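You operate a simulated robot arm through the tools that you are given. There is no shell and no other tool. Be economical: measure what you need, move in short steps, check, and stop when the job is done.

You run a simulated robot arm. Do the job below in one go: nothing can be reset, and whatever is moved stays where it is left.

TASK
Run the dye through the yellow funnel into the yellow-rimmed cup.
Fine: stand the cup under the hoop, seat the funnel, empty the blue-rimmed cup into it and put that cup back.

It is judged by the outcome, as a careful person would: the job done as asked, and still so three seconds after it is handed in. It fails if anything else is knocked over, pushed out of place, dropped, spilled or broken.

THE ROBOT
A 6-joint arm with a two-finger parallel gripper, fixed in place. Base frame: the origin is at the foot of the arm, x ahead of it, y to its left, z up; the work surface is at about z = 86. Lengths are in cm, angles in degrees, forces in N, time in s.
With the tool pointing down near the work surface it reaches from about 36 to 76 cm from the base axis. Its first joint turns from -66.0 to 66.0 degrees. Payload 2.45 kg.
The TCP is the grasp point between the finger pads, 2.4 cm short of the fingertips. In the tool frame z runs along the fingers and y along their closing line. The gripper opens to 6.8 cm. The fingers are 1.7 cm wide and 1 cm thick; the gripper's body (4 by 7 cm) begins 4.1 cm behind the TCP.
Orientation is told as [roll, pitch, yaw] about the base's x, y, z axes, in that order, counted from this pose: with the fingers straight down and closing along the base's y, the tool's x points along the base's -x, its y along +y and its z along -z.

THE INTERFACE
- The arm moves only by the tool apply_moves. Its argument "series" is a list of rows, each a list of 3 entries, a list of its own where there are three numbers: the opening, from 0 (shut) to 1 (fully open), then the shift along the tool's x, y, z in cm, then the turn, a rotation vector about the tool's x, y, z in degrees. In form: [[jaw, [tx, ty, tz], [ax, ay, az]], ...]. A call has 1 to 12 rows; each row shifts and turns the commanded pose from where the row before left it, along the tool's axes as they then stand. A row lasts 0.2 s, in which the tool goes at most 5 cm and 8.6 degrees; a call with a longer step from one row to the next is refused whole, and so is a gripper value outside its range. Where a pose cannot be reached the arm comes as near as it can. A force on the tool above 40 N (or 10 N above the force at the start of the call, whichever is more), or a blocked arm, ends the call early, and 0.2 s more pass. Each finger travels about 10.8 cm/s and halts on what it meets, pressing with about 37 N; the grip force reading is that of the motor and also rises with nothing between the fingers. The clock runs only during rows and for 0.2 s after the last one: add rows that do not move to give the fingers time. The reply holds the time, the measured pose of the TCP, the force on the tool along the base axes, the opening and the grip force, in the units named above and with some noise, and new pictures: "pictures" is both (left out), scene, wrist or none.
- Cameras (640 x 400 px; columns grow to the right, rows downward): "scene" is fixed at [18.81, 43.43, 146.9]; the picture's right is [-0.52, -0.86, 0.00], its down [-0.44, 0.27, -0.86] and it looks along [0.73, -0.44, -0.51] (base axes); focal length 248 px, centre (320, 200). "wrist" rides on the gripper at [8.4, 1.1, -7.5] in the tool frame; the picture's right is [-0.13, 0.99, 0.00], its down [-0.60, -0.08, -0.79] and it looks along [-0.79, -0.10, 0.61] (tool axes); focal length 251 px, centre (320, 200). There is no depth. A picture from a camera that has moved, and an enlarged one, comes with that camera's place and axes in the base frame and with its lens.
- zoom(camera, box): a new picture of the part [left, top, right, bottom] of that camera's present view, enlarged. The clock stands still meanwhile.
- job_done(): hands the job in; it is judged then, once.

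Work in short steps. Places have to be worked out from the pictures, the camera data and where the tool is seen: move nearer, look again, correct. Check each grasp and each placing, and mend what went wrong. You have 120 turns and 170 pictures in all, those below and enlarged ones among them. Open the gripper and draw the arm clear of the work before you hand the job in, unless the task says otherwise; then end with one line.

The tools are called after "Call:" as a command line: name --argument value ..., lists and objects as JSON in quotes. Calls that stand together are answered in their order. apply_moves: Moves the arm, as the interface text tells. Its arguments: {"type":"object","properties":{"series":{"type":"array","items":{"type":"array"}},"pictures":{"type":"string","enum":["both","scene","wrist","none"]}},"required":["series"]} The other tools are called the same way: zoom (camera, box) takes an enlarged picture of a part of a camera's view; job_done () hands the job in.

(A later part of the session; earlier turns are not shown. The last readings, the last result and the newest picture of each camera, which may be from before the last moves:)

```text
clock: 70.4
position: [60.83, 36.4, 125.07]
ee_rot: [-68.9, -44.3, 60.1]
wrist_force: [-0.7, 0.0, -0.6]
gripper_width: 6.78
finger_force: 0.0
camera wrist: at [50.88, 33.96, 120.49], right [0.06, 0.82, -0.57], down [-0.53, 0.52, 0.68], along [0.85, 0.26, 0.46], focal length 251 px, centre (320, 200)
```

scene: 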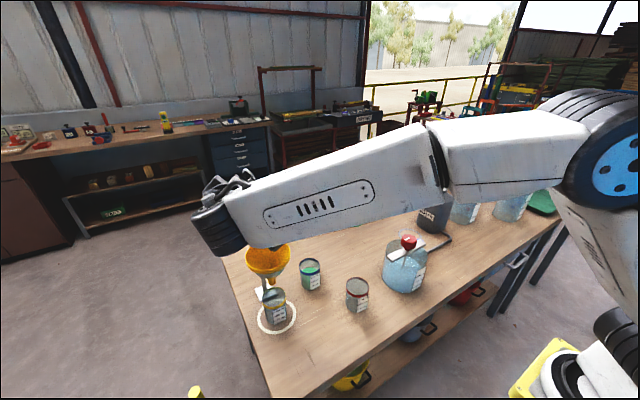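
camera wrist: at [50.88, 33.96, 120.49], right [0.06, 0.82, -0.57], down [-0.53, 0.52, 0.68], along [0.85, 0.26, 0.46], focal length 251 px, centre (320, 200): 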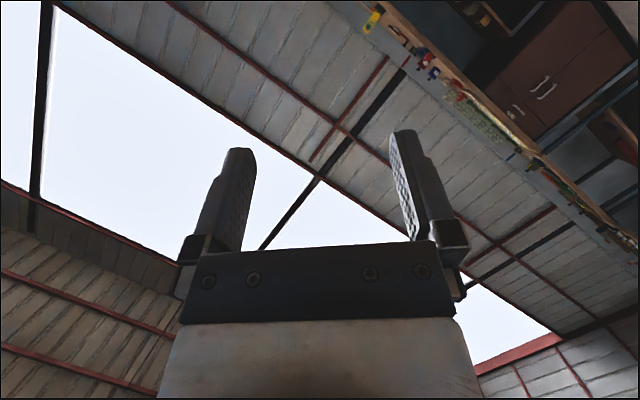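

A full +136° roll is reachable. I unroll and go back toward the blue cup.

Call:
apply_moves --series '[[1, [0, 0, 0], [0, 0, -8.5]], [1, [0, 0, 0], [0, 0, -8.5]], [1, [0, 0, 0], [0, 0, -8.5]], [1, [0, 0, 0], [0, 0, -8.5]], [1, [0, 0, 0], [0, 0, -8.5]], [1, [0, 0, 0], [0, 0, -8.5]], [1, [0, 0, 0], [0, 0, -8.5]], [1, [0, 0, 0], [0, 0, -8.5]], [1, [0, 0, 0], [0, 0, -8.5]], [1, [0, 0, 0], [0, 0, -8.5]], [1, [0, 0, 0], [0, 0, -8.5]], [1, [0, 0, 0], [0, 0, -8.5]]]' --pictures "none"

Call:
apply_moves --series '[[1, [0, 0, 0], [0, 0, -8.5]], [1, [0, 0, 0], [0, 0, -8.5]], [1, [0, 0, 0], [0, 0, -8.5]], [1, [0, 0, 0], [0, 0, -8.5]]]' --pictures "none"

```text
clock: 73.0
position: [60.85, 36.47, 125.11]
ee_rot: [-64.5, 53.4, 95.9]
wrist_force: [0.5, 0.3, 0.4]
gripper_width: 6.81
finger_force: 0.0
```

```text
clock: 74.0
position: [60.77, 36.4, 125.12]
ee_rot: [0.7, 75.1, 165.6]
wrist_force: [-0.4, -0.6, -0.5]
gripper_width: 6.81
finger_force: 0.1
```

I move over to 10 cm behind the blue cup and descend to z≈97.

Call:
apply_moves --series '[[1, [-0.1, 3.9, -0.36], [0, 0, 0]], [1, [-0.1, 3.9, -0.36], [0, 0, 0]], [1, [-0.1, 3.9, -0.36], [0, 0, 0]], [1, [-0.1, 3.9, -0.36], [0, 0, 0]], [1, [-4.5, 0, 1.21], [0, 0, 0]], [1, [-4.5, 0, 1.21], [0, 0, 0]], [1, [-4.5, 0, 1.21], [0, 0, 0]], [1, [-4.5, 0, 1.21], [0, 0, 0]], [1, [-4.5, 0, 1.21], [0, 0, 0]], [1, [-4.5, 0, 1.21], [0, 0, 0]]]' --pictures "both"

```text
clock: 76.2
position: [55.39, 21.66, 97.08]
ee_rot: [-0.2, 75.2, 164.8]
wrist_force: [-0.6, -0.4, 0.1]
gripper_width: 6.79
finger_force: 0.1
camera wrist: at [50.12, 22.04, 107.24], right [-0.29, -0.95, -0.13], down [-0.87, 0.31, -0.38], along [0.4, 0.0, -0.92], focal length 251 px, centre (320, 200)
```

scene: 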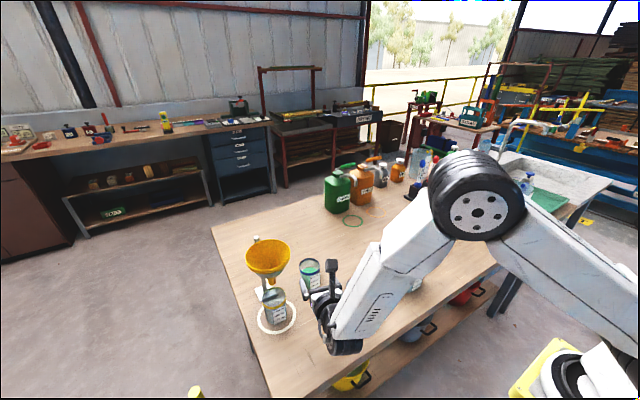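
wrist: 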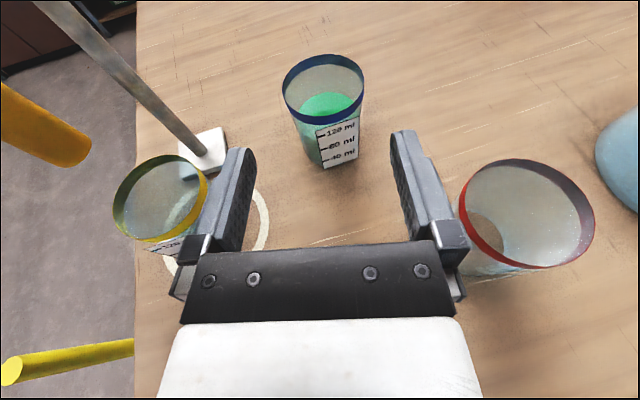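

The cup is laterally centred (offset -0.07). I lower to z≈90.3 and move halfway in.

Call:
apply_moves --series '[[1, [-3.3, -0.05, 0.88], [0, 0, 0]], [1, [-3.3, 0, 0.88], [0, 0, 0]], [1, [0.65, 0, 2.42], [0, 0, 0]], [1, [0.65, 0, 2.42], [0, 0, 0]]]' --pictures "both"

```text
clock: 77.2
position: [60.42, 20.48, 90.4]
ee_rot: [0.1, 75.2, 165.0]
wrist_force: [0.1, -0.5, -0.3]
gripper_width: 6.81
finger_force: 0.2
camera wrist: at [55.17, 20.86, 100.49], right [-0.29, -0.95, -0.12], down [-0.87, 0.31, -0.38], along [0.4, 0.0, -0.92], focal length 251 px, centre (320, 200)
```

scene: 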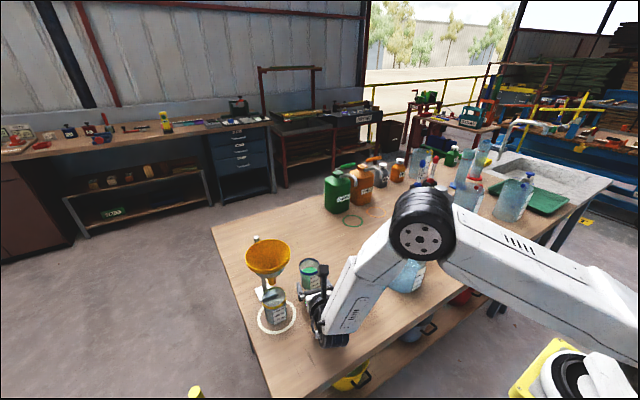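
wrist: 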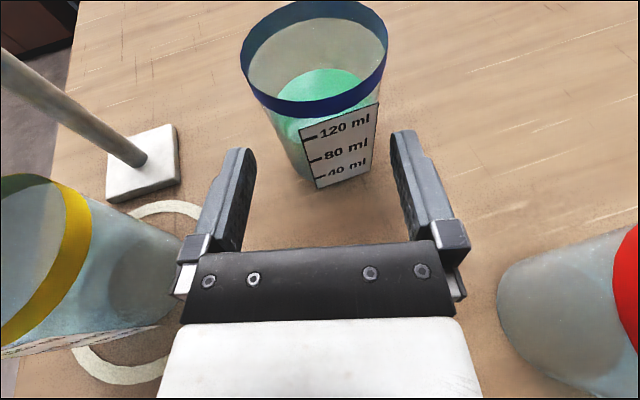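

Centred as before. I move forward 4.6 cm and close.

Call:
apply_moves --series '[[1, [0.6, 0, 2.23], [0, 0, 0]], [1, [0.6, 0, 2.23], [0, 0, 0]], [0.8, [0, 0, 0], [0, 0, 0]], [0.5, [0, 0, 0], [0, 0, 0]], [0.5, [0, 0, 0], [0, 0, 0]]]' --pictures "wrist"

```text
clock: 78.4
position: [64.93, 19.33, 90.34]
ee_rot: [0.1, 75.1, 165.1]
wrist_force: [-0.2, -0.8, 0.6]
gripper_width: 5.47
finger_force: 37.4
camera wrist: at [59.59, 19.67, 100.48], right [-0.29, -0.95, -0.12], down [-0.87, 0.31, -0.38], along [0.4, 0.0, -0.92], focal length 251 px, centre (320, 200)
```

wrist: 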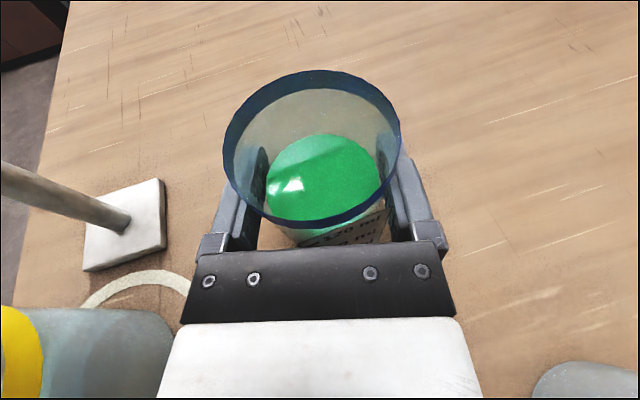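

Held at 5.47 cm. I lift smoothly straight up.

Call:
apply_moves --series '[[0.5, [0.97, 0, -0.26], [0, 0, 0]], [0.5, [1.93, 0, -0.52], [0, 0, 0]], [0.5, [2.41, 0, -0.65], [0, 0, 0]], [0.5, [2.41, 0, -0.65], [0, 0, 0]], [0.5, [2.41, 0, -0.65], [0, 0, 0]], [0.5, [2.41, 0, -0.65], [0, 0, 0]], [0.5, [2.41, 0, -0.65], [0, 0, 0]], [0.5, [2.41, 0, -0.65], [0, 0, 0]], [0.5, [2.41, 0, -0.65], [0, 0, 0]], [0.5, [2.41, 0, -0.65], [0, 0, 0]], [0.5, [2.41, 0, -0.65], [0, 0, 0]], [0.5, [1.45, 0, -0.39], [0, 0, 0]]]' --pictures "scene"

```text
clock: 81.0
position: [64.76, 19.26, 117.36]
ee_rot: [0.4, 75.1, 165.3]
wrist_force: [-0.1, 0.5, -0.7]
gripper_width: 5.36
finger_force: 36.9
```

scene: 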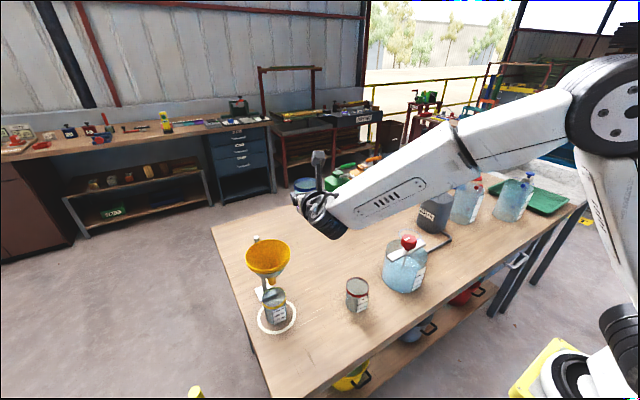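

The funnel rim is at about (59.9,32.35,108.4). I carry the cup smoothly over to the left of the funnel, staying above rim height.

Call:
apply_moves --series '[[0.5, [-0.02, -0.94, -0.41], [0, 0, 0]], [0.5, [-0.05, -1.88, -0.82], [0, 0, 0]], [0.5, [-0.06, -2.25, -0.99], [0, 0, 0]], [0.5, [-0.06, -2.25, -0.99], [0, 0, 0]], [0.5, [-0.06, -2.25, -0.99], [0, 0, 0]], [0.5, [-0.06, -2.25, -0.99], [0, 0, 0]], [0.5, [-0.06, -2.25, -0.99], [0, 0, 0]], [0.5, [-0.05, -1.88, -0.82], [0, 0, 0]], [0.5, [-0.02, -0.94, -0.41], [0, 0, 0]]]' --pictures "both"

```text
clock: 83.0
position: [61.97, 37.53, 118.58]
ee_rot: [0.3, 75.1, 165.3]
wrist_force: [-0.1, -0.2, -2.1]
gripper_width: 5.37
finger_force: 36.6
camera wrist: at [56.79, 37.88, 128.83], right [-0.29, -0.95, -0.12], down [-0.87, 0.31, -0.38], along [0.4, 0.0, -0.92], focal length 251 px, centre (320, 200)
```

scene: 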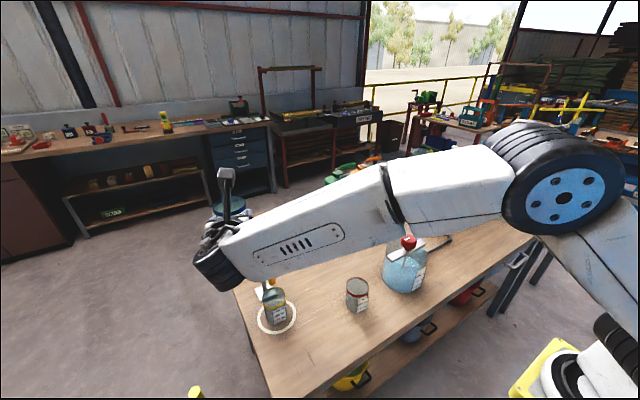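
wrist: 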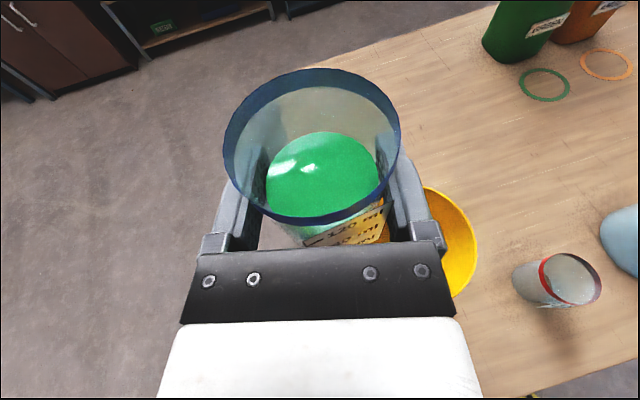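

Upright and steady, the dye still in the cup. I lower to z≈114 and begin rolling, first to 40°, short of spilling.

Call:
apply_moves --series '[[0.5, [-1.2, 0, 0.32], [0, 0, 0]], [0.5, [-1.9, 0, 0.51], [0, 0, 0]], [0.5, [-1.2, 0, 0.32], [0, 0, 0]], [0.5, [0, 0, 0], [0, 0, 4]], [0.5, [0, 0, 0], [0, 0, 6]], [0.5, [0, 0, 0], [0, 0, 6]], [0.5, [0, 0, 0], [0, 0, 6]], [0.5, [0, 0, 0], [0, 0, 6]], [0.5, [0, 0, 0], [0, 0, 6]], [0.5, [0, 0, 0], [0, 0, 6]]]' --pictures "both"

```text
clock: 85.2
position: [62.2, 37.5, 114.32]
ee_rot: [-67.6, 47.7, 91.9]
wrist_force: [-0.3, -0.6, -0.7]
gripper_width: 5.34
finger_force: 36.6
camera wrist: at [54.85, 33.02, 121.84], right [-0.36, -0.6, -0.71], down [-0.73, 0.66, -0.19], along [0.59, 0.45, -0.67], focal length 251 px, centre (320, 200)
```

scene: 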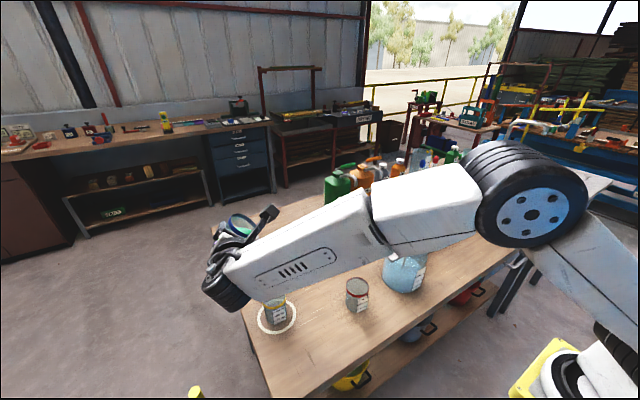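
wrist: 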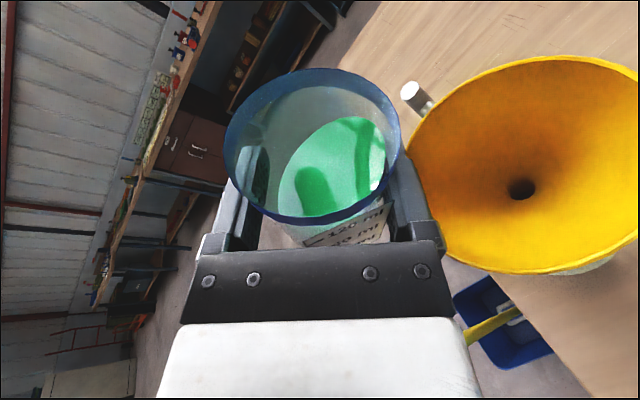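

The wrist view is excellent: the lip hangs about 1 cm left of the funnel's centre. I tilt on slowly to about 58°.

Call:
apply_moves --series '[[0.5, [0, 0, 0], [0, 0, 3]], [0.5, [0, 0, 0], [0, 0, 3]], [0.5, [0, 0, 0], [0, 0, 3]], [0.5, [0, 0, 0], [0, 0, 3]], [0.5, [0, 0, 0], [0, 0, 3]], [0.5, [0, 0, 0], [0, 0, 3]], [0.5, [0, 0, 0], [0, 0, 0]]]' --pictures "both"

```text
clock: 86.8
position: [62.1, 37.52, 114.31]
ee_rot: [-72.6, 30.9, 84.1]
wrist_force: [0.2, 0.0, -0.1]
gripper_width: 5.33
finger_force: 36.5
camera wrist: at [53.93, 31.8, 119.7], right [-0.33, -0.34, -0.88], down [-0.66, 0.75, -0.04], along [0.67, 0.57, -0.47], focal length 251 px, centre (320, 200)
```

scene: 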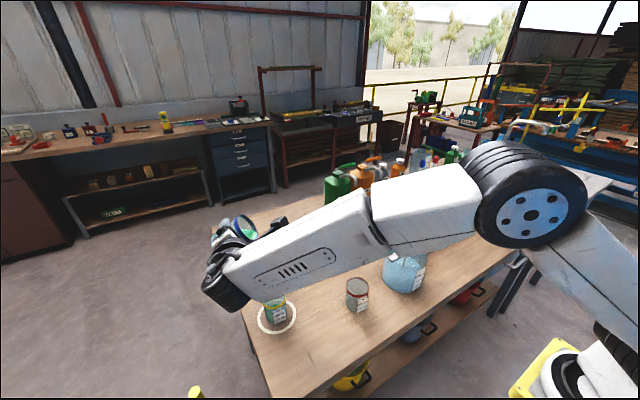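
wrist: 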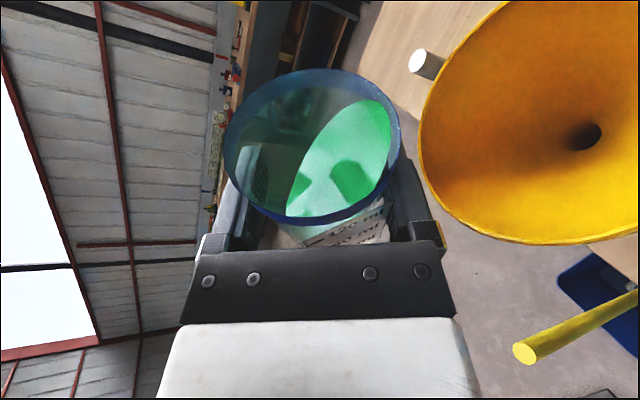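

The dye is at the lip. I check the yellow cup and surroundings for flow or spill.

Call:
zoom --camera "scene" --box '[220, 270, 340, 345]'

Call:
zoom --camera "wrist" --box '[220, 50, 640, 260]'

```text
5.33 times, centred on (280, 308) of scene
camera zoom: at [18.81, 43.43, 146.9], right [-0.52, -0.86, 0.0], down [-0.44, 0.27, -0.86], along [0.73, -0.44, -0.51], focal length 1323 px, centre (533, -373)
```

zoom: 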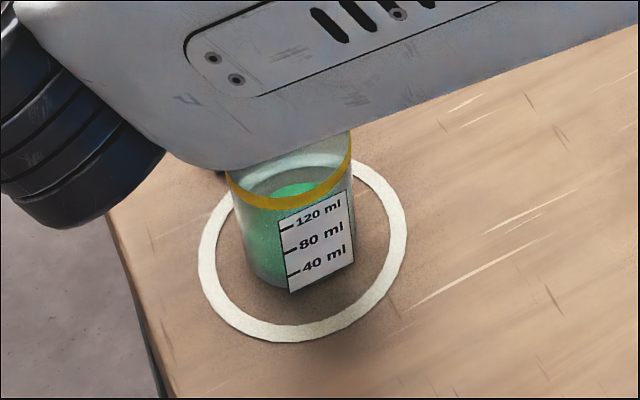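

```text
1.52 times, centred on (430, 155) of wrist
camera zoom: at [53.93, 31.8, 119.7], right [-0.33, -0.34, -0.88], down [-0.66, 0.75, -0.04], along [0.67, 0.57, -0.47], focal length 383 px, centre (152, 269)
```

zoom: 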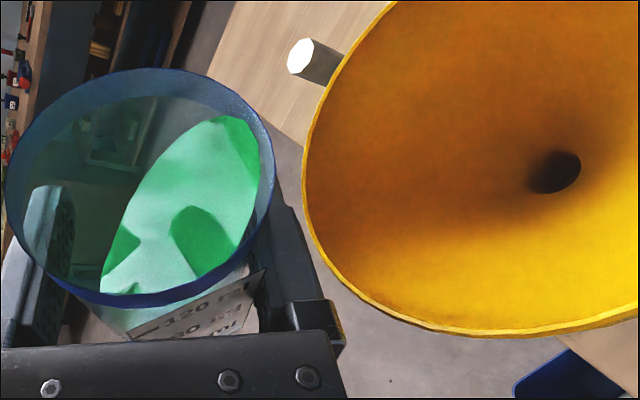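

Dye is reaching the yellow cup through the funnel with no spill. I continue tilting slowly, easing the cup rightward to keep the lip over the funnel.

Call:
apply_moves --series '[[0.5, [0.08, 0.04, 0], [0, 0, 3]], [0.5, [0.08, 0.04, 0], [0, 0, 3]], [0.5, [0.08, 0.03, 0], [0, 0, 3]], [0.5, [0.09, 0.03, 0], [0, 0, 3]], [0.5, [0.09, 0.02, 0], [0, 0, 3]], [0.5, [0.09, 0.02, 0], [0, 0, 3]], [0.5, [0.1, 0.02, 0], [0, 0, 3]], [0.5, [0.1, 0.01, 0], [0, 0, 3]], [0.5, [0.1, 0.01, 0], [0, 0, 3]], [0.5, [0.1, 0, 0], [0, 0, 3]], [0.5, [0, 0, 0], [0, 0, 0]]]' --pictures "both"

Call:
zoom --camera "scene" --box '[190, 200, 340, 345]'

```text
clock: 89.2
position: [61.72, 36.54, 114.47]
ee_rot: [-75.1, 1.8, 75.5]
wrist_force: [0.6, -0.7, 0.3]
gripper_width: 5.33
finger_force: 37.1
camera wrist: at [52.43, 30.43, 115.61], right [-0.22, 0.16, -0.96], down [-0.57, 0.78, 0.26], along [0.79, 0.6, -0.08], focal length 251 px, centre (320, 200)
```

scene: 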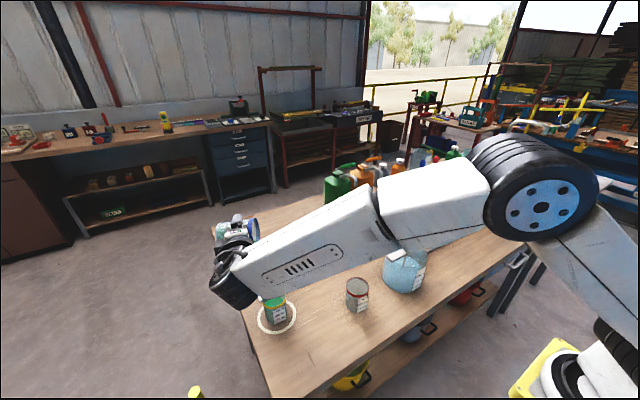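
wrist: 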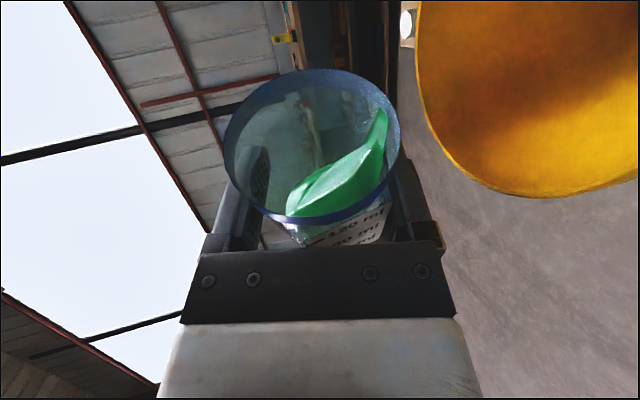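

```text
2.76 times, centred on (265, 272) of scene
camera zoom: at [18.81, 43.43, 146.9], right [-0.52, -0.86, 0.0], down [-0.44, 0.27, -0.86], along [0.73, -0.44, -0.51], focal length 684 px, centre (472, 0)
```

zoom: 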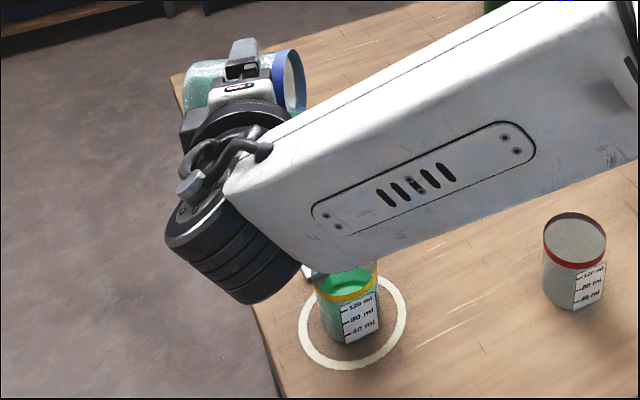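

Most of the dye is through. I continue to about 124°.

Call:
apply_moves --series '[[0.5, [0.14, 0, 0], [0, 0, 3]], [0.5, [0.14, 0, 0], [0, 0, 3]], [0.5, [0.14, -0.01, 0], [0, 0, 3]], [0.5, [0.14, -0.02, 0], [0, 0, 3]], [0.5, [0.14, -0.03, 0], [0, 0, 3]], [0.5, [0.13, -0.03, 0], [0, 0, 3]], [0.5, [0.13, -0.04, 0], [0, 0, 3]], [0.5, [0.13, -0.05, 0], [0, 0, 3]], [0.5, [0.13, -0.05, 0], [0, 0, 3]], [0.5, [0.12, -0.06, 0], [0, 0, 3]], [0.5, [0.12, -0.07, 0], [0, 0, 3]], [0.5, [0.12, -0.08, 0], [0, 0, 3]]]' --pictures "both"

Call:
zoom --camera "scene" --box '[190, 200, 340, 345]'

```text
clock: 91.8
position: [61.51, 34.87, 114.42]
ee_rot: [-72.2, -32.7, 65.3]
wrist_force: [0.1, 0.2, 0.3]
gripper_width: 5.33
finger_force: 36.4
camera wrist: at [51.39, 31.14, 111.0], right [-0.01, 0.69, -0.72], down [-0.52, 0.61, 0.59], along [0.85, 0.39, 0.35], focal length 251 px, centre (320, 200)
```

scene: 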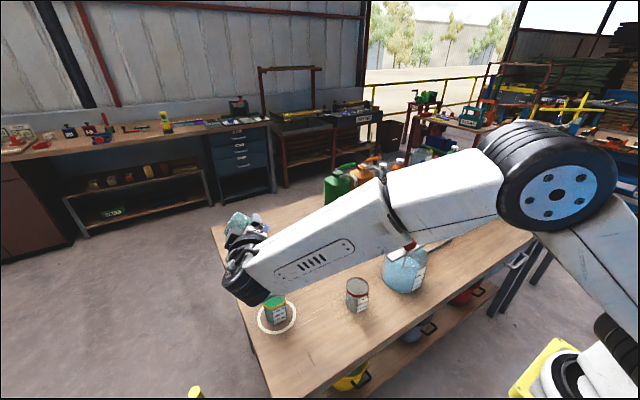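
wrist: 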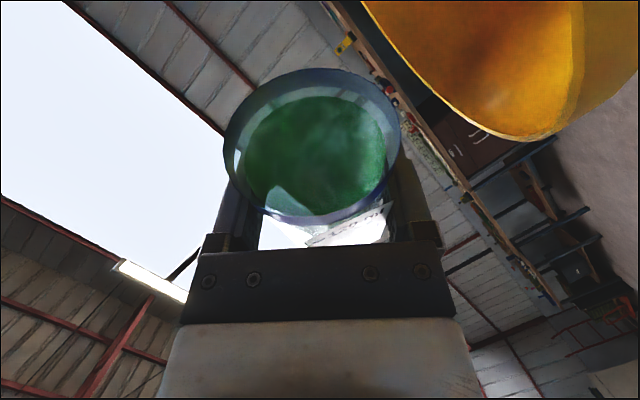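

```text
2.76 times, centred on (265, 272) of scene
camera zoom: at [18.81, 43.43, 146.9], right [-0.52, -0.86, 0.0], down [-0.44, 0.27, -0.86], along [0.73, -0.44, -0.51], focal length 684 px, centre (472, 0)
```

zoom: 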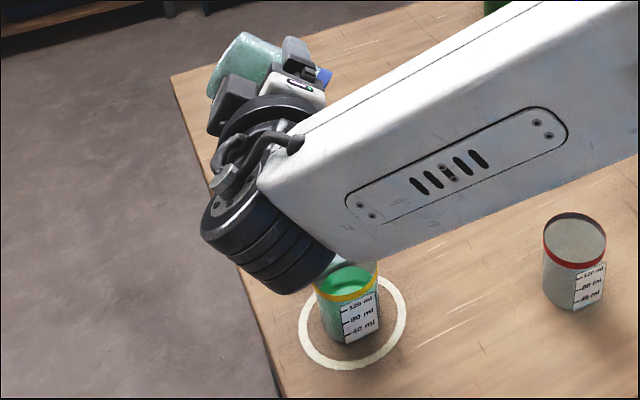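

There may still be a residue at the bottom of the cup. I tilt another 12° and hold to let it drain.

Call:
apply_moves --series '[[0.5, [0.12, -0.09, 0], [0, 0, 3]], [0.5, [0.12, -0.1, 0], [0, 0, 3]], [0.5, [0.11, -0.1, 0], [0, 0, 3]], [0.5, [0.11, -0.11, 0], [0, 0, 3]], [0.5, [0, 0, 0], [0, 0, 0]], [0.5, [0, 0, 0], [0, 0, 0]], [0.5, [0, 0, 0], [0, 0, 0]], [0.5, [0, 0, 0], [0, 0, 0]], [0.5, [0, 0, 0], [0, 0, 0]]]' --pictures "wrist"

Call:
zoom --camera "wrist" --box '[200, 50, 440, 250]'

Call:
zoom --camera "scene" --box '[220, 270, 340, 345]'

```text
clock: 93.8
position: [61.18, 34.33, 114.45]
ee_rot: [-69.1, -44.0, 60.1]
wrist_force: [-0.5, -0.3, -0.1]
gripper_width: 5.32
finger_force: 37.2
camera wrist: at [51.24, 31.92, 109.86], right [0.06, 0.81, -0.58], down [-0.53, 0.52, 0.68], along [0.85, 0.26, 0.46], focal length 251 px, centre (320, 200)
```

wrist: 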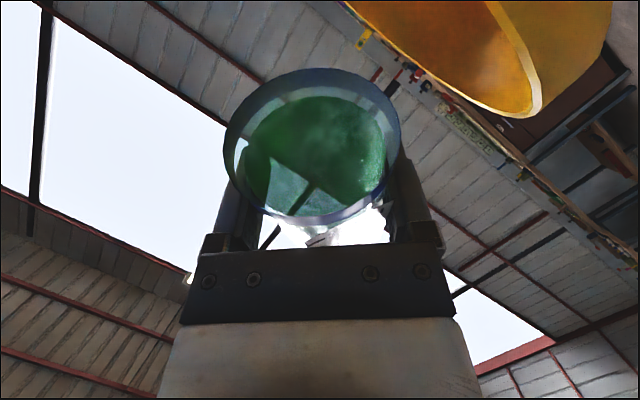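

```text
2.00 times, centred on (320, 150) of wrist
camera zoom: at [51.24, 31.92, 109.86], right [0.06, 0.81, -0.58], down [-0.53, 0.52, 0.68], along [0.85, 0.26, 0.46], focal length 503 px, centre (320, 300)
```

zoom: 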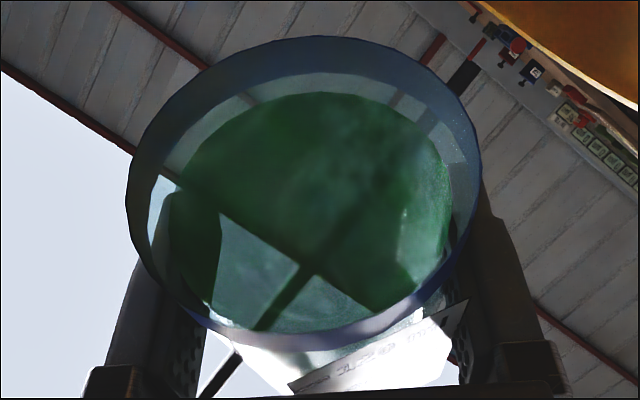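

```text
5.33 times, centred on (280, 308) of scene
camera zoom: at [18.81, 43.43, 146.9], right [-0.52, -0.86, 0.0], down [-0.44, 0.27, -0.86], along [0.73, -0.44, -0.51], focal length 1323 px, centre (533, -373)
```

zoom: 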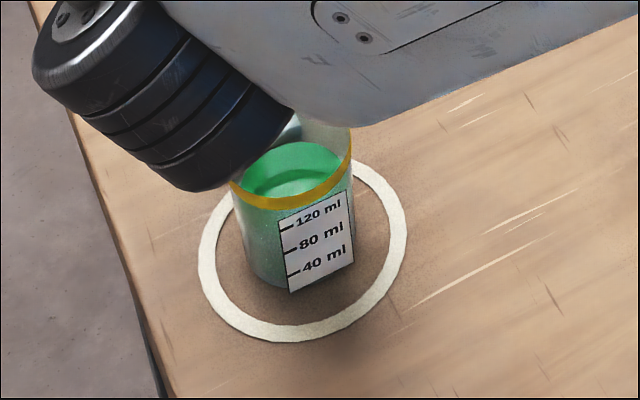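

Drained: only a transparent tint remains and the yellow cup holds the dye with no spill. I roll the cup back upright above the funnel.

Call:
apply_moves --series '[[0.5, [0, 0, 0], [0, 0, -8.5]], [0.5, [0, 0, 0], [0, 0, -8.5]], [0.5, [0, 0, 0], [0, 0, -8.5]], [0.5, [0, 0, 0], [0, 0, -8.5]], [0.5, [0, 0, 0], [0, 0, -8.5]], [0.5, [0, 0, 0], [0, 0, -8.5]], [0.5, [0, 0, 0], [0, 0, -8.5]], [0.5, [0, 0, 0], [0, 0, -8.5]], [0.5, [0, 0, 0], [0, 0, -8.5]], [0.5, [0, 0, 0], [0, 0, -8.5]], [0.5, [0, 0, 0], [0, 0, -8.5]], [0.5, [0, 0, 0], [0, 0, -8.5]]]' --pictures "none"

Call:
apply_moves --series '[[0.5, [0, 0, 0], [0, 0, -8.5]], [0.5, [0, 0, 0], [0, 0, -8.5]], [0.5, [0, 0, 0], [0, 0, -8.5]], [0.5, [0, 0, 0], [0, 0, -8.5]], [0.5, [3.4, 0, -0.9], [0, 0, 0]]]' --pictures "both"

```text
clock: 96.4
position: [61.45, 34.42, 114.42]
ee_rot: [-64.5, 53.4, 95.9]
wrist_force: [-0.7, 0.0, -1.4]
gripper_width: 5.31
finger_force: 37.0
```

```text
clock: 97.6
position: [61.43, 34.27, 118.09]
ee_rot: [0.5, 75.1, 165.5]
wrist_force: [0.4, 0.0, -0.7]
gripper_width: 5.31
finger_force: 36.6
camera wrist: at [56.13, 34.7, 128.09], right [-0.29, -0.95, -0.12], down [-0.87, 0.31, -0.38], along [0.4, 0.0, -0.92], focal length 251 px, centre (320, 200)
```

scene: 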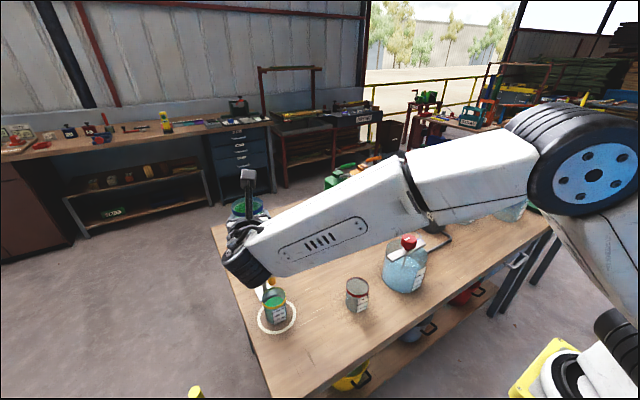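
wrist: 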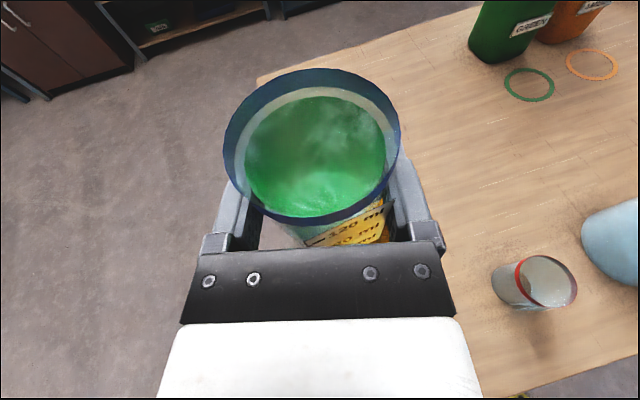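

The inside of the cup looks green. I enlarge to see whether that is residue film or liquid.

Call:
zoom --camera "wrist" --box '[200, 50, 440, 250]'

Call:
zoom --camera "scene" --box '[220, 170, 340, 345]'

```text
2.00 times, centred on (320, 150) of wrist
camera zoom: at [56.13, 34.7, 128.09], right [-0.29, -0.95, -0.12], down [-0.87, 0.31, -0.38], along [0.4, 0.0, -0.92], focal length 503 px, centre (320, 300)
```

zoom: 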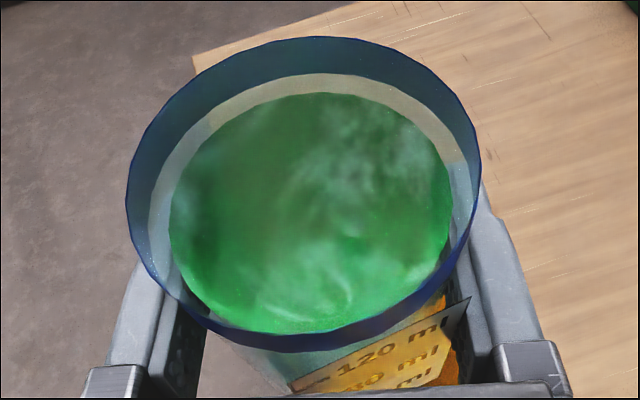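

```text
2.29 times, centred on (280, 258) of scene
camera zoom: at [18.81, 43.43, 146.9], right [-0.52, -0.86, 0.0], down [-0.44, 0.27, -0.86], along [0.73, -0.44, -0.51], focal length 567 px, centre (411, 69)
```

zoom: 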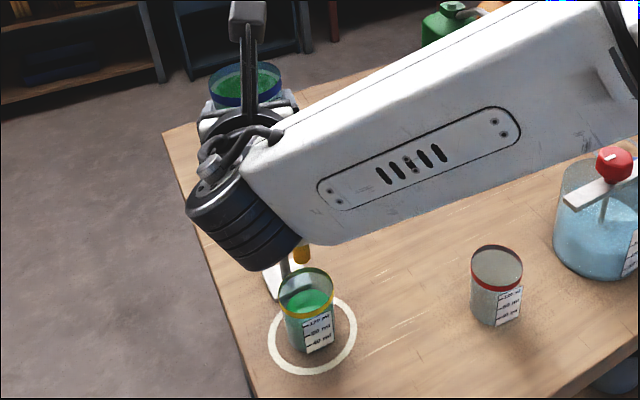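

The green is a film on the cup's inner wall, and I will confirm from the side later. I carry the cup back to the interim spot and lower it.

Call:
apply_moves --series '[[0.5, [0.3, 2.27, 1.15], [0, 0, 0]], [0.5, [0.3, 2.27, 1.15], [0, 0, 0]], [0.5, [0.3, 2.27, 1.15], [0, 0, 0]], [0.5, [0.3, 2.27, 1.15], [0, 0, 0]], [0.5, [0.3, 2.27, 1.15], [0, 0, 0]], [0.5, [0.35, 2.27, 1.15], [0, 0, 0]], [0.5, [-4, 0, 1.07], [0, 0, 0]], [0.5, [-4, 0, 1.07], [0, 0, 0]], [0.5, [-4, 0, 1.07], [0, 0, 0]], [0.5, [-4, 0, 1.07], [0, 0, 0]], [0.5, [-4, 0, 1.07], [0, 0, 0]]]' --pictures "both"

```text
clock: 100.0
position: [64.73, 19.31, 97.23]
ee_rot: [-0.1, 75.2, 164.9]
wrist_force: [0.5, -0.4, 0.3]
gripper_width: 5.31
finger_force: 36.6
camera wrist: at [59.46, 19.67, 107.36], right [-0.29, -0.95, -0.13], down [-0.87, 0.31, -0.38], along [0.4, 0.0, -0.92], focal length 251 px, centre (320, 200)
```

scene: 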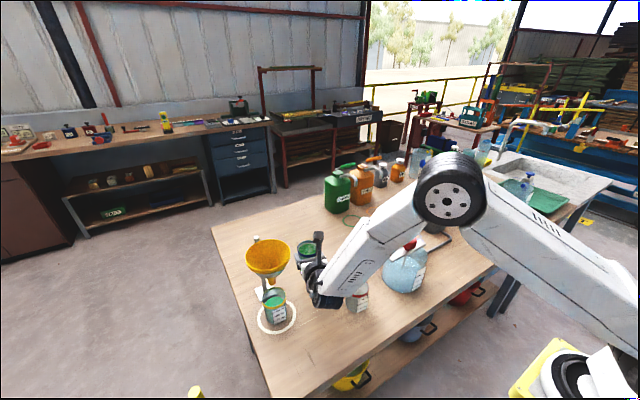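
wrist: 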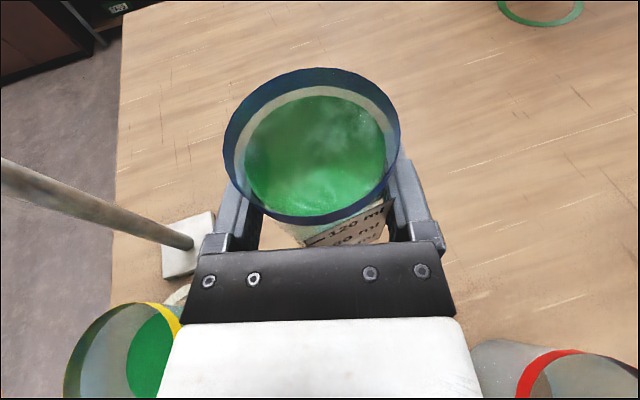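

I lower slowly while watching the contact force.

Call:
apply_moves --series '[[0.5, [-2.4, 0, 0.65], [0, 0, 0]], [0.5, [-2.4, 0, 0.65], [0, 0, 0]], [0.5, [-1.2, 0, 0.32], [0, 0, 0]], [0.5, [-0.4, 0, 0.1], [0, 0, 0]], [0.5, [0, 0, 0], [0, 0, 0]]]' --pictures "none"

Call:
zoom --camera "scene" --box '[250, 230, 370, 330]'

```text
clock: 101.2
position: [64.71, 19.32, 90.69]
ee_rot: [0.0, 75.1, 165.0]
wrist_force: [0.5, -0.1, -0.2]
gripper_width: 5.31
finger_force: 36.9
```

```text
4.00 times, centred on (310, 280) of scene
camera zoom: at [18.81, 43.43, 146.9], right [-0.52, -0.86, 0.0], down [-0.44, 0.27, -0.86], along [0.73, -0.44, -0.51], focal length 992 px, centre (360, -120)
```

zoom: 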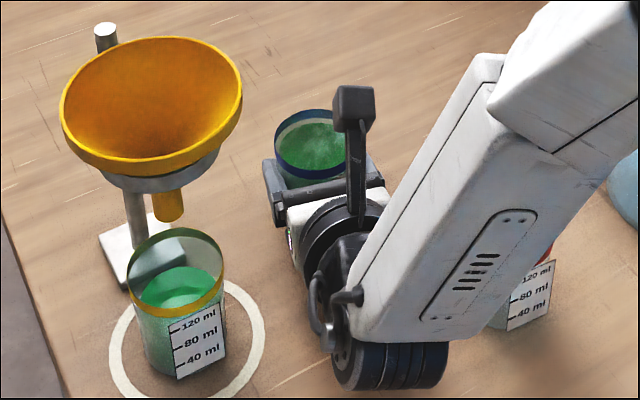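

The yellow cup shows the dye level the blue one had. I lower in fine steps until contact.

Call:
apply_moves --series '[[0.5, [-0.19, 0, 0.05], [0, 0, 0]], [0.5, [-0.19, 0, 0.05], [0, 0, 0]], [0.5, [0, 0, 0], [0, 0, 0]]]' --pictures "none"

Call:
apply_moves --series '[[0.5, [-0.15, 0, 0.04], [0, 0, 0]], [0.5, [0, 0, 0], [0, 0, 0]]]' --pictures "none"

```text
clock: 102.0
position: [64.73, 19.18, 90.31]
ee_rot: [-0.1, 75.3, 164.8]
wrist_force: [-0.9, -1.1, 6.4]
gripper_width: 5.32
finger_force: 37.3
```

```text
clock: 102.6
position: [64.85, 19.39, 90.32]
ee_rot: [-0.5, 75.3, 164.3]
wrist_force: [-3.8, -2.9, 20.6]
gripper_width: 5.32
finger_force: 37.1
```

Contact made. I ease up 0.15, release, and back straight out.

Call:
apply_moves --series '[[0.5, [0.15, 0, -0.04], [0, 0, 0]], [0.9, [0, 0, 0], [0, 0, 0]], [1, [0, 0, 0], [0, 0, 0]], [1, [0, 0, 0], [0, 0, 0]], [1, [-0.52, 0, -1.93], [0, 0, 0]], [1, [-0.78, 0, -2.9], [0, 0, 0]], [1, [-0.91, 0, -3.38], [0, 0, 0]], [1, [-0.52, 0, -1.93], [0, 0, 0]]]' --pictures "both"

Call:
zoom --camera "scene" --box '[250, 230, 370, 330]'

Call:
zoom --camera "wrist" --box '[220, 20, 420, 180]'

```text
clock: 104.4
position: [54.55, 22.07, 90.37]
ee_rot: [-0.1, 75.3, 164.8]
wrist_force: [-0.4, -0.4, -0.3]
gripper_width: 6.79
finger_force: 0.1
camera wrist: at [49.35, 22.45, 100.4], right [-0.29, -0.95, -0.13], down [-0.87, 0.32, -0.38], along [0.4, 0.0, -0.92], focal length 251 px, centre (320, 200)
```

scene: 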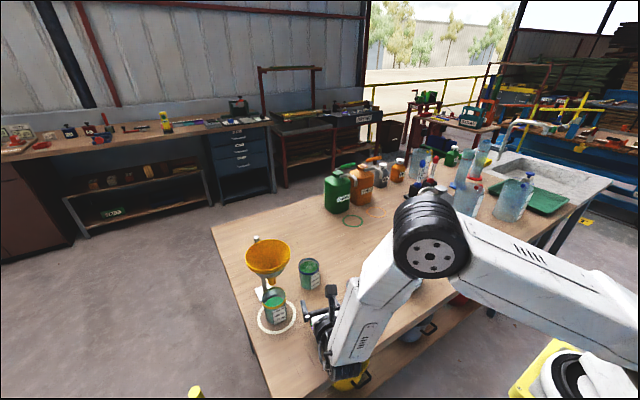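
wrist: 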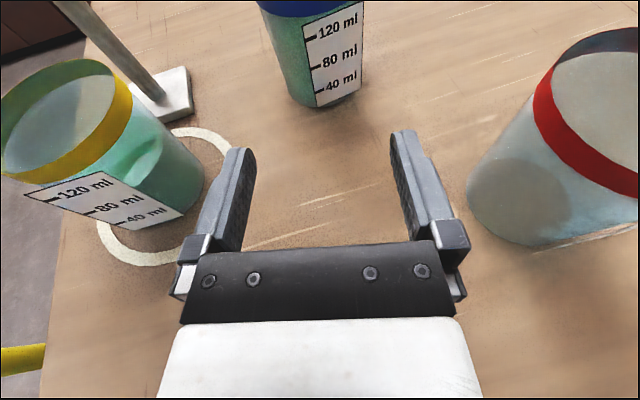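

```text
4.00 times, centred on (310, 280) of scene
camera zoom: at [18.81, 43.43, 146.9], right [-0.52, -0.86, 0.0], down [-0.44, 0.27, -0.86], along [0.73, -0.44, -0.51], focal length 992 px, centre (360, -120)
```

zoom: 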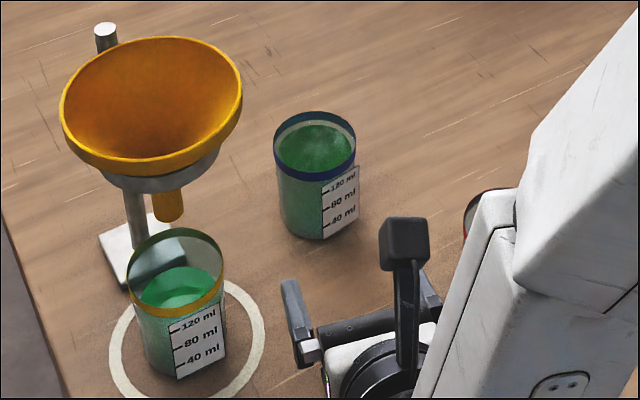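

```text
2.50 times, centred on (320, 100) of wrist
camera zoom: at [49.35, 22.45, 100.4], right [-0.29, -0.95, -0.13], down [-0.87, 0.32, -0.38], along [0.4, 0.0, -0.92], focal length 629 px, centre (320, 450)
```

zoom: 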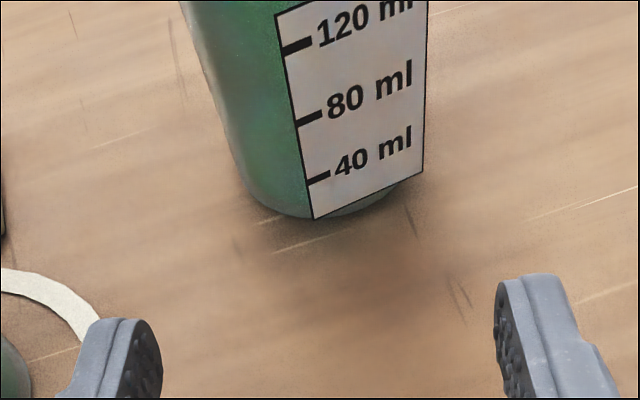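

The residue is a semi-transparent wall film, and the dye itself is in the yellow cup. I rise, return to vertical, and regrasp the blue cup from the top to return it to its original spot.

Call:
apply_moves --series '[[1, [4.2, 0, -1.12], [0, 0, 0]], [1, [4.2, 0, -1.12], [0, 0, 0]], [1, [4.2, 0, -1.12], [0, 0, 0]], [1, [4.2, 0, -1.12], [0, 0, 0]], [1, [4.2, 0, -1.12], [0, 0, 0]], [1, [4.2, 0, -1.12], [0, 0, 0]], [1, [0, 0, 0], [0, -8.33, 0]], [1, [0, 0, 0], [0, -8.33, 0]], [1, [0, 0, 0], [0, -8.33, 0]], [1, [0, 0, 0], [0, -8.33, 0]], [1, [0, 0, 0], [0, -8.33, 0]], [1, [0, 0, 0], [0, -8.33, 0]]]' --pictures "none"

Call:
apply_moves --series '[[1, [0, 0, 0], [0, -8.33, 0]], [1, [0, 0, 0], [0, -8.33, 0]], [1, [0, 0, 0], [0, -8.36, 0]], [1, [0, 0, 0], [0, 0, -7.5]], [1, [0, 0, 0], [0, 0, -7.5]]]' --pictures "none"

```text
clock: 107.0
position: [54.52, 22.06, 116.27]
ee_rot: [-0.1, 25.1, 164.9]
wrist_force: [-0.7, -0.4, 0.1]
gripper_width: 6.8
finger_force: 0.1
```

```text
clock: 108.2
position: [54.56, 22.06, 116.42]
ee_rot: [0.0, 0.1, -179.9]
wrist_force: [0.2, 0.7, -0.5]
gripper_width: 6.81
finger_force: 0.1
```

I move above the blue cup and look.

Call:
apply_moves --series '[[1, [3.4, 0.95, 0], [0, 0, 0]], [1, [3.4, 0.95, 0], [0, 0, 0]], [1, [3.4, 0.95, 0], [0, 0, 0]], [1, [0, 0, 4.5], [0, 0, 0]], [1, [0, 0, 4.5], [0, 0, 0]], [1, [0, 0, 4.5], [0, 0, 0]], [1, [0, 0, 5], [0, 0, 0]], [1, [0, 0, 0], [0, 0, 0]]]' --pictures "wrist"

Call:
zoom --camera "scene" --box '[250, 230, 370, 330]'

```text
clock: 110.0
position: [64.88, 19.0, 97.77]
ee_rot: [0.1, 0.1, 180.0]
wrist_force: [-0.2, 1.0, -0.2]
gripper_width: 6.8
finger_force: 0.1
camera wrist: at [73.16, 18.05, 105.33], right [-0.13, -0.99, 0.0], down [-0.61, 0.08, 0.79], along [-0.78, 0.1, -0.61], focal length 251 px, centre (320, 200)
```

wrist: 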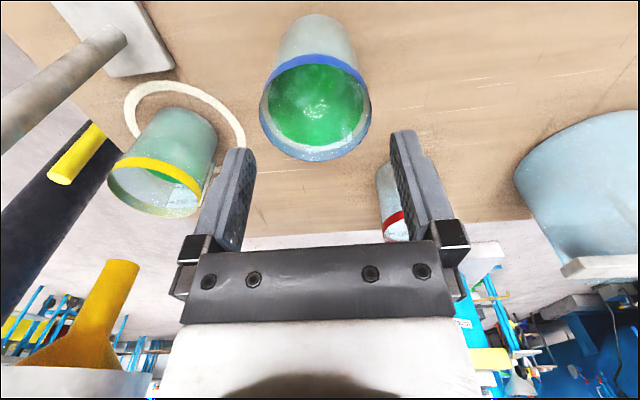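

```text
4.00 times, centred on (310, 280) of scene
camera zoom: at [18.81, 43.43, 146.9], right [-0.52, -0.86, 0.0], down [-0.44, 0.27, -0.86], along [0.73, -0.44, -0.51], focal length 992 px, centre (360, -120)
```

zoom: 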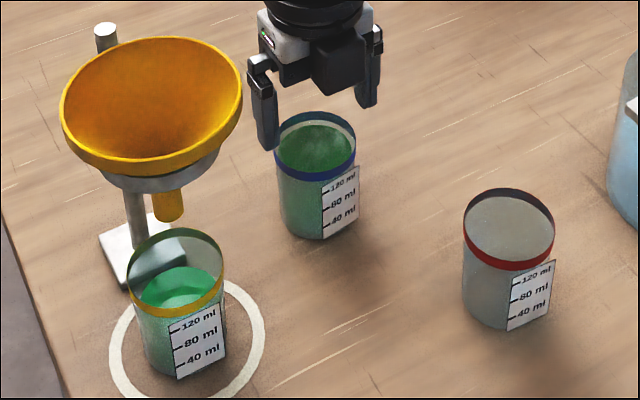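

The cup is 0.35 cm to the left (+y). I correct, descend and grip.

Call:
apply_moves --series '[[1, [0.35, -0.35, 2], [0, 0, 0]], [1, [0, 0, 2], [0, 0, 0]], [1, [0, 0, 2.3], [0, 0, 0]], [0.85, [0, 0, 0], [0, 0, 0]], [0.7, [0, 0, 0], [0, 0, 0]], [0.5, [0, 0, 0], [0, 0, 0]]]' --pictures "wrist"

```text
clock: 111.4
position: [65.2, 19.28, 91.44]
ee_rot: [0.1, 0.1, 180.0]
wrist_force: [-0.1, -0.7, -0.5]
gripper_width: 5.79
finger_force: 36.8
camera wrist: at [73.52, 18.41, 99.13], right [-0.13, -0.99, 0.0], down [-0.61, 0.08, 0.79], along [-0.79, 0.1, -0.61], focal length 251 px, centre (320, 200)
```

wrist: 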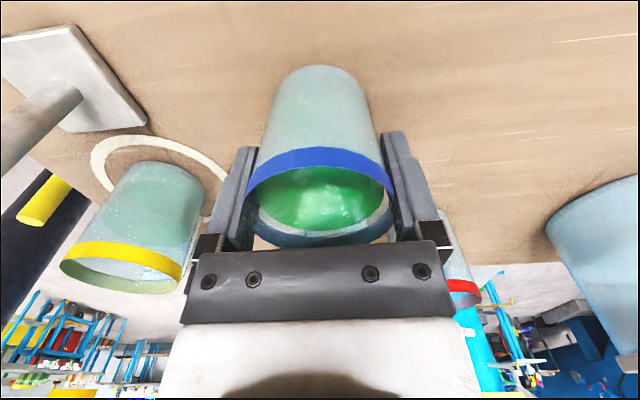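

Gripped. I lift and carry it to its original position, TCP about (66.9,6.1).

Call:
apply_moves --series '[[0.5, [0, 0, -1.5], [0, 0, 0]], [0.5, [0, 0, -2], [0, 0, 0]], [0.5, [0.25, 1.6, 0], [0, 0, 0]], [0.5, [0.25, 2.1, 0], [0, 0, 0]], [0.5, [0.25, 2.2, 0], [0, 0, 0]], [0.5, [0.25, 2.2, 0], [0, 0, 0]], [0.5, [0.25, 2.1, 0], [0, 0, 0]], [0.5, [0.25, 1.8, 0], [0, 0, 0]], [0.5, [0.2, 1.18, 0], [0, 0, 0]], [0.5, [0, 0, 2], [0, 0, 0]], [0.5, [0, 0, 1], [0, 0, 0]], [0.5, [0, 0, 0], [0, 0, 0]]]' --pictures "scene"

Call:
zoom --camera "scene" --box '[310, 200, 390, 270]'

```text
clock: 114.0
position: [66.92, 6.45, 92.1]
ee_rot: [0.5, 0.2, 179.7]
wrist_force: [0.3, -0.2, -0.8]
gripper_width: 5.79
finger_force: 37.1
```

scene: 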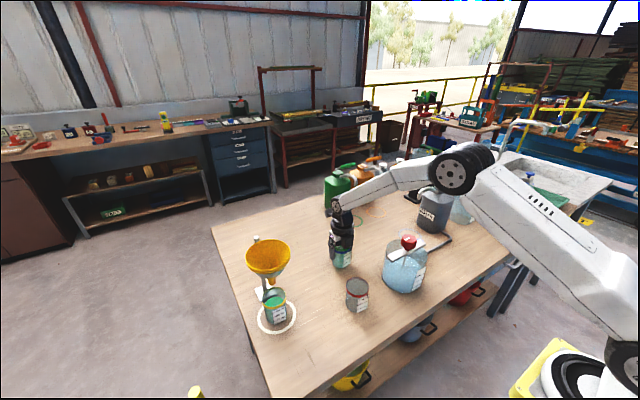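

```text
5.71 times, centred on (350, 235) of scene
camera zoom: at [18.81, 43.43, 146.9], right [-0.52, -0.86, 0.0], down [-0.44, 0.27, -0.86], along [0.73, -0.44, -0.51], focal length 1418 px, centre (149, 0)
```

zoom: 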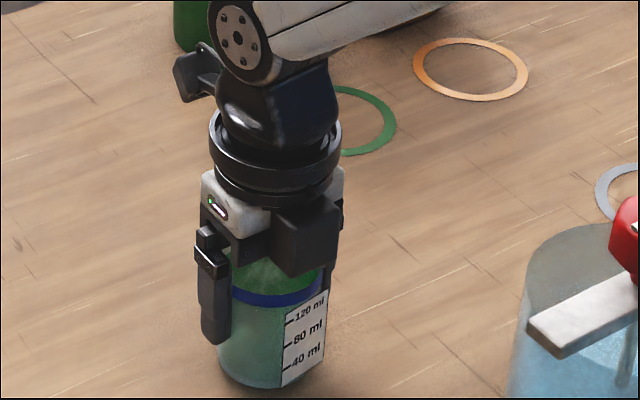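

Within about 0.3 cm of the original place. I correct by 0.2, lower the last bit and check.

Call:
apply_moves --series '[[0.5, [0, 0.25, 0.25], [0, 0, 0]], [0.5, [0, 0, 0.3], [0, 0, 0]], [0.5, [0, 0, 0.1], [0, 0, 0]], [0.5, [0, 0, 0], [0, 0, 0]]]' --pictures "none"

Call:
zoom --camera "scene" --box '[310, 200, 390, 270]'

```text
clock: 115.0
position: [66.86, 6.25, 91.51]
ee_rot: [0.7, 0.2, 179.5]
wrist_force: [-3.2, -0.3, 11.3]
gripper_width: 5.78
finger_force: 36.7
```

```text
5.71 times, centred on (350, 235) of scene
camera zoom: at [18.78, 43.43, 146.9], right [-0.52, -0.86, 0.0], down [-0.44, 0.27, -0.86], along [0.73, -0.44, -0.51], focal length 1418 px, centre (149, 0)
```

zoom: 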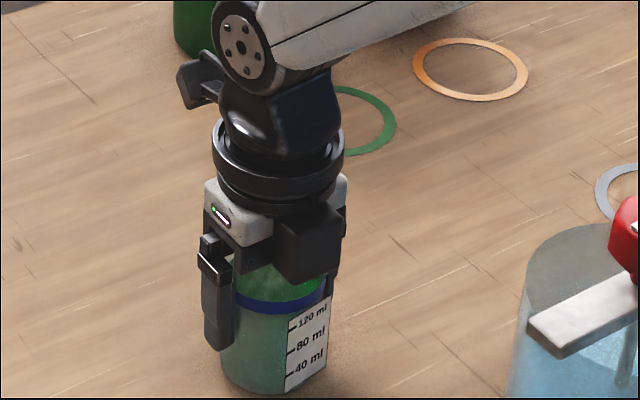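

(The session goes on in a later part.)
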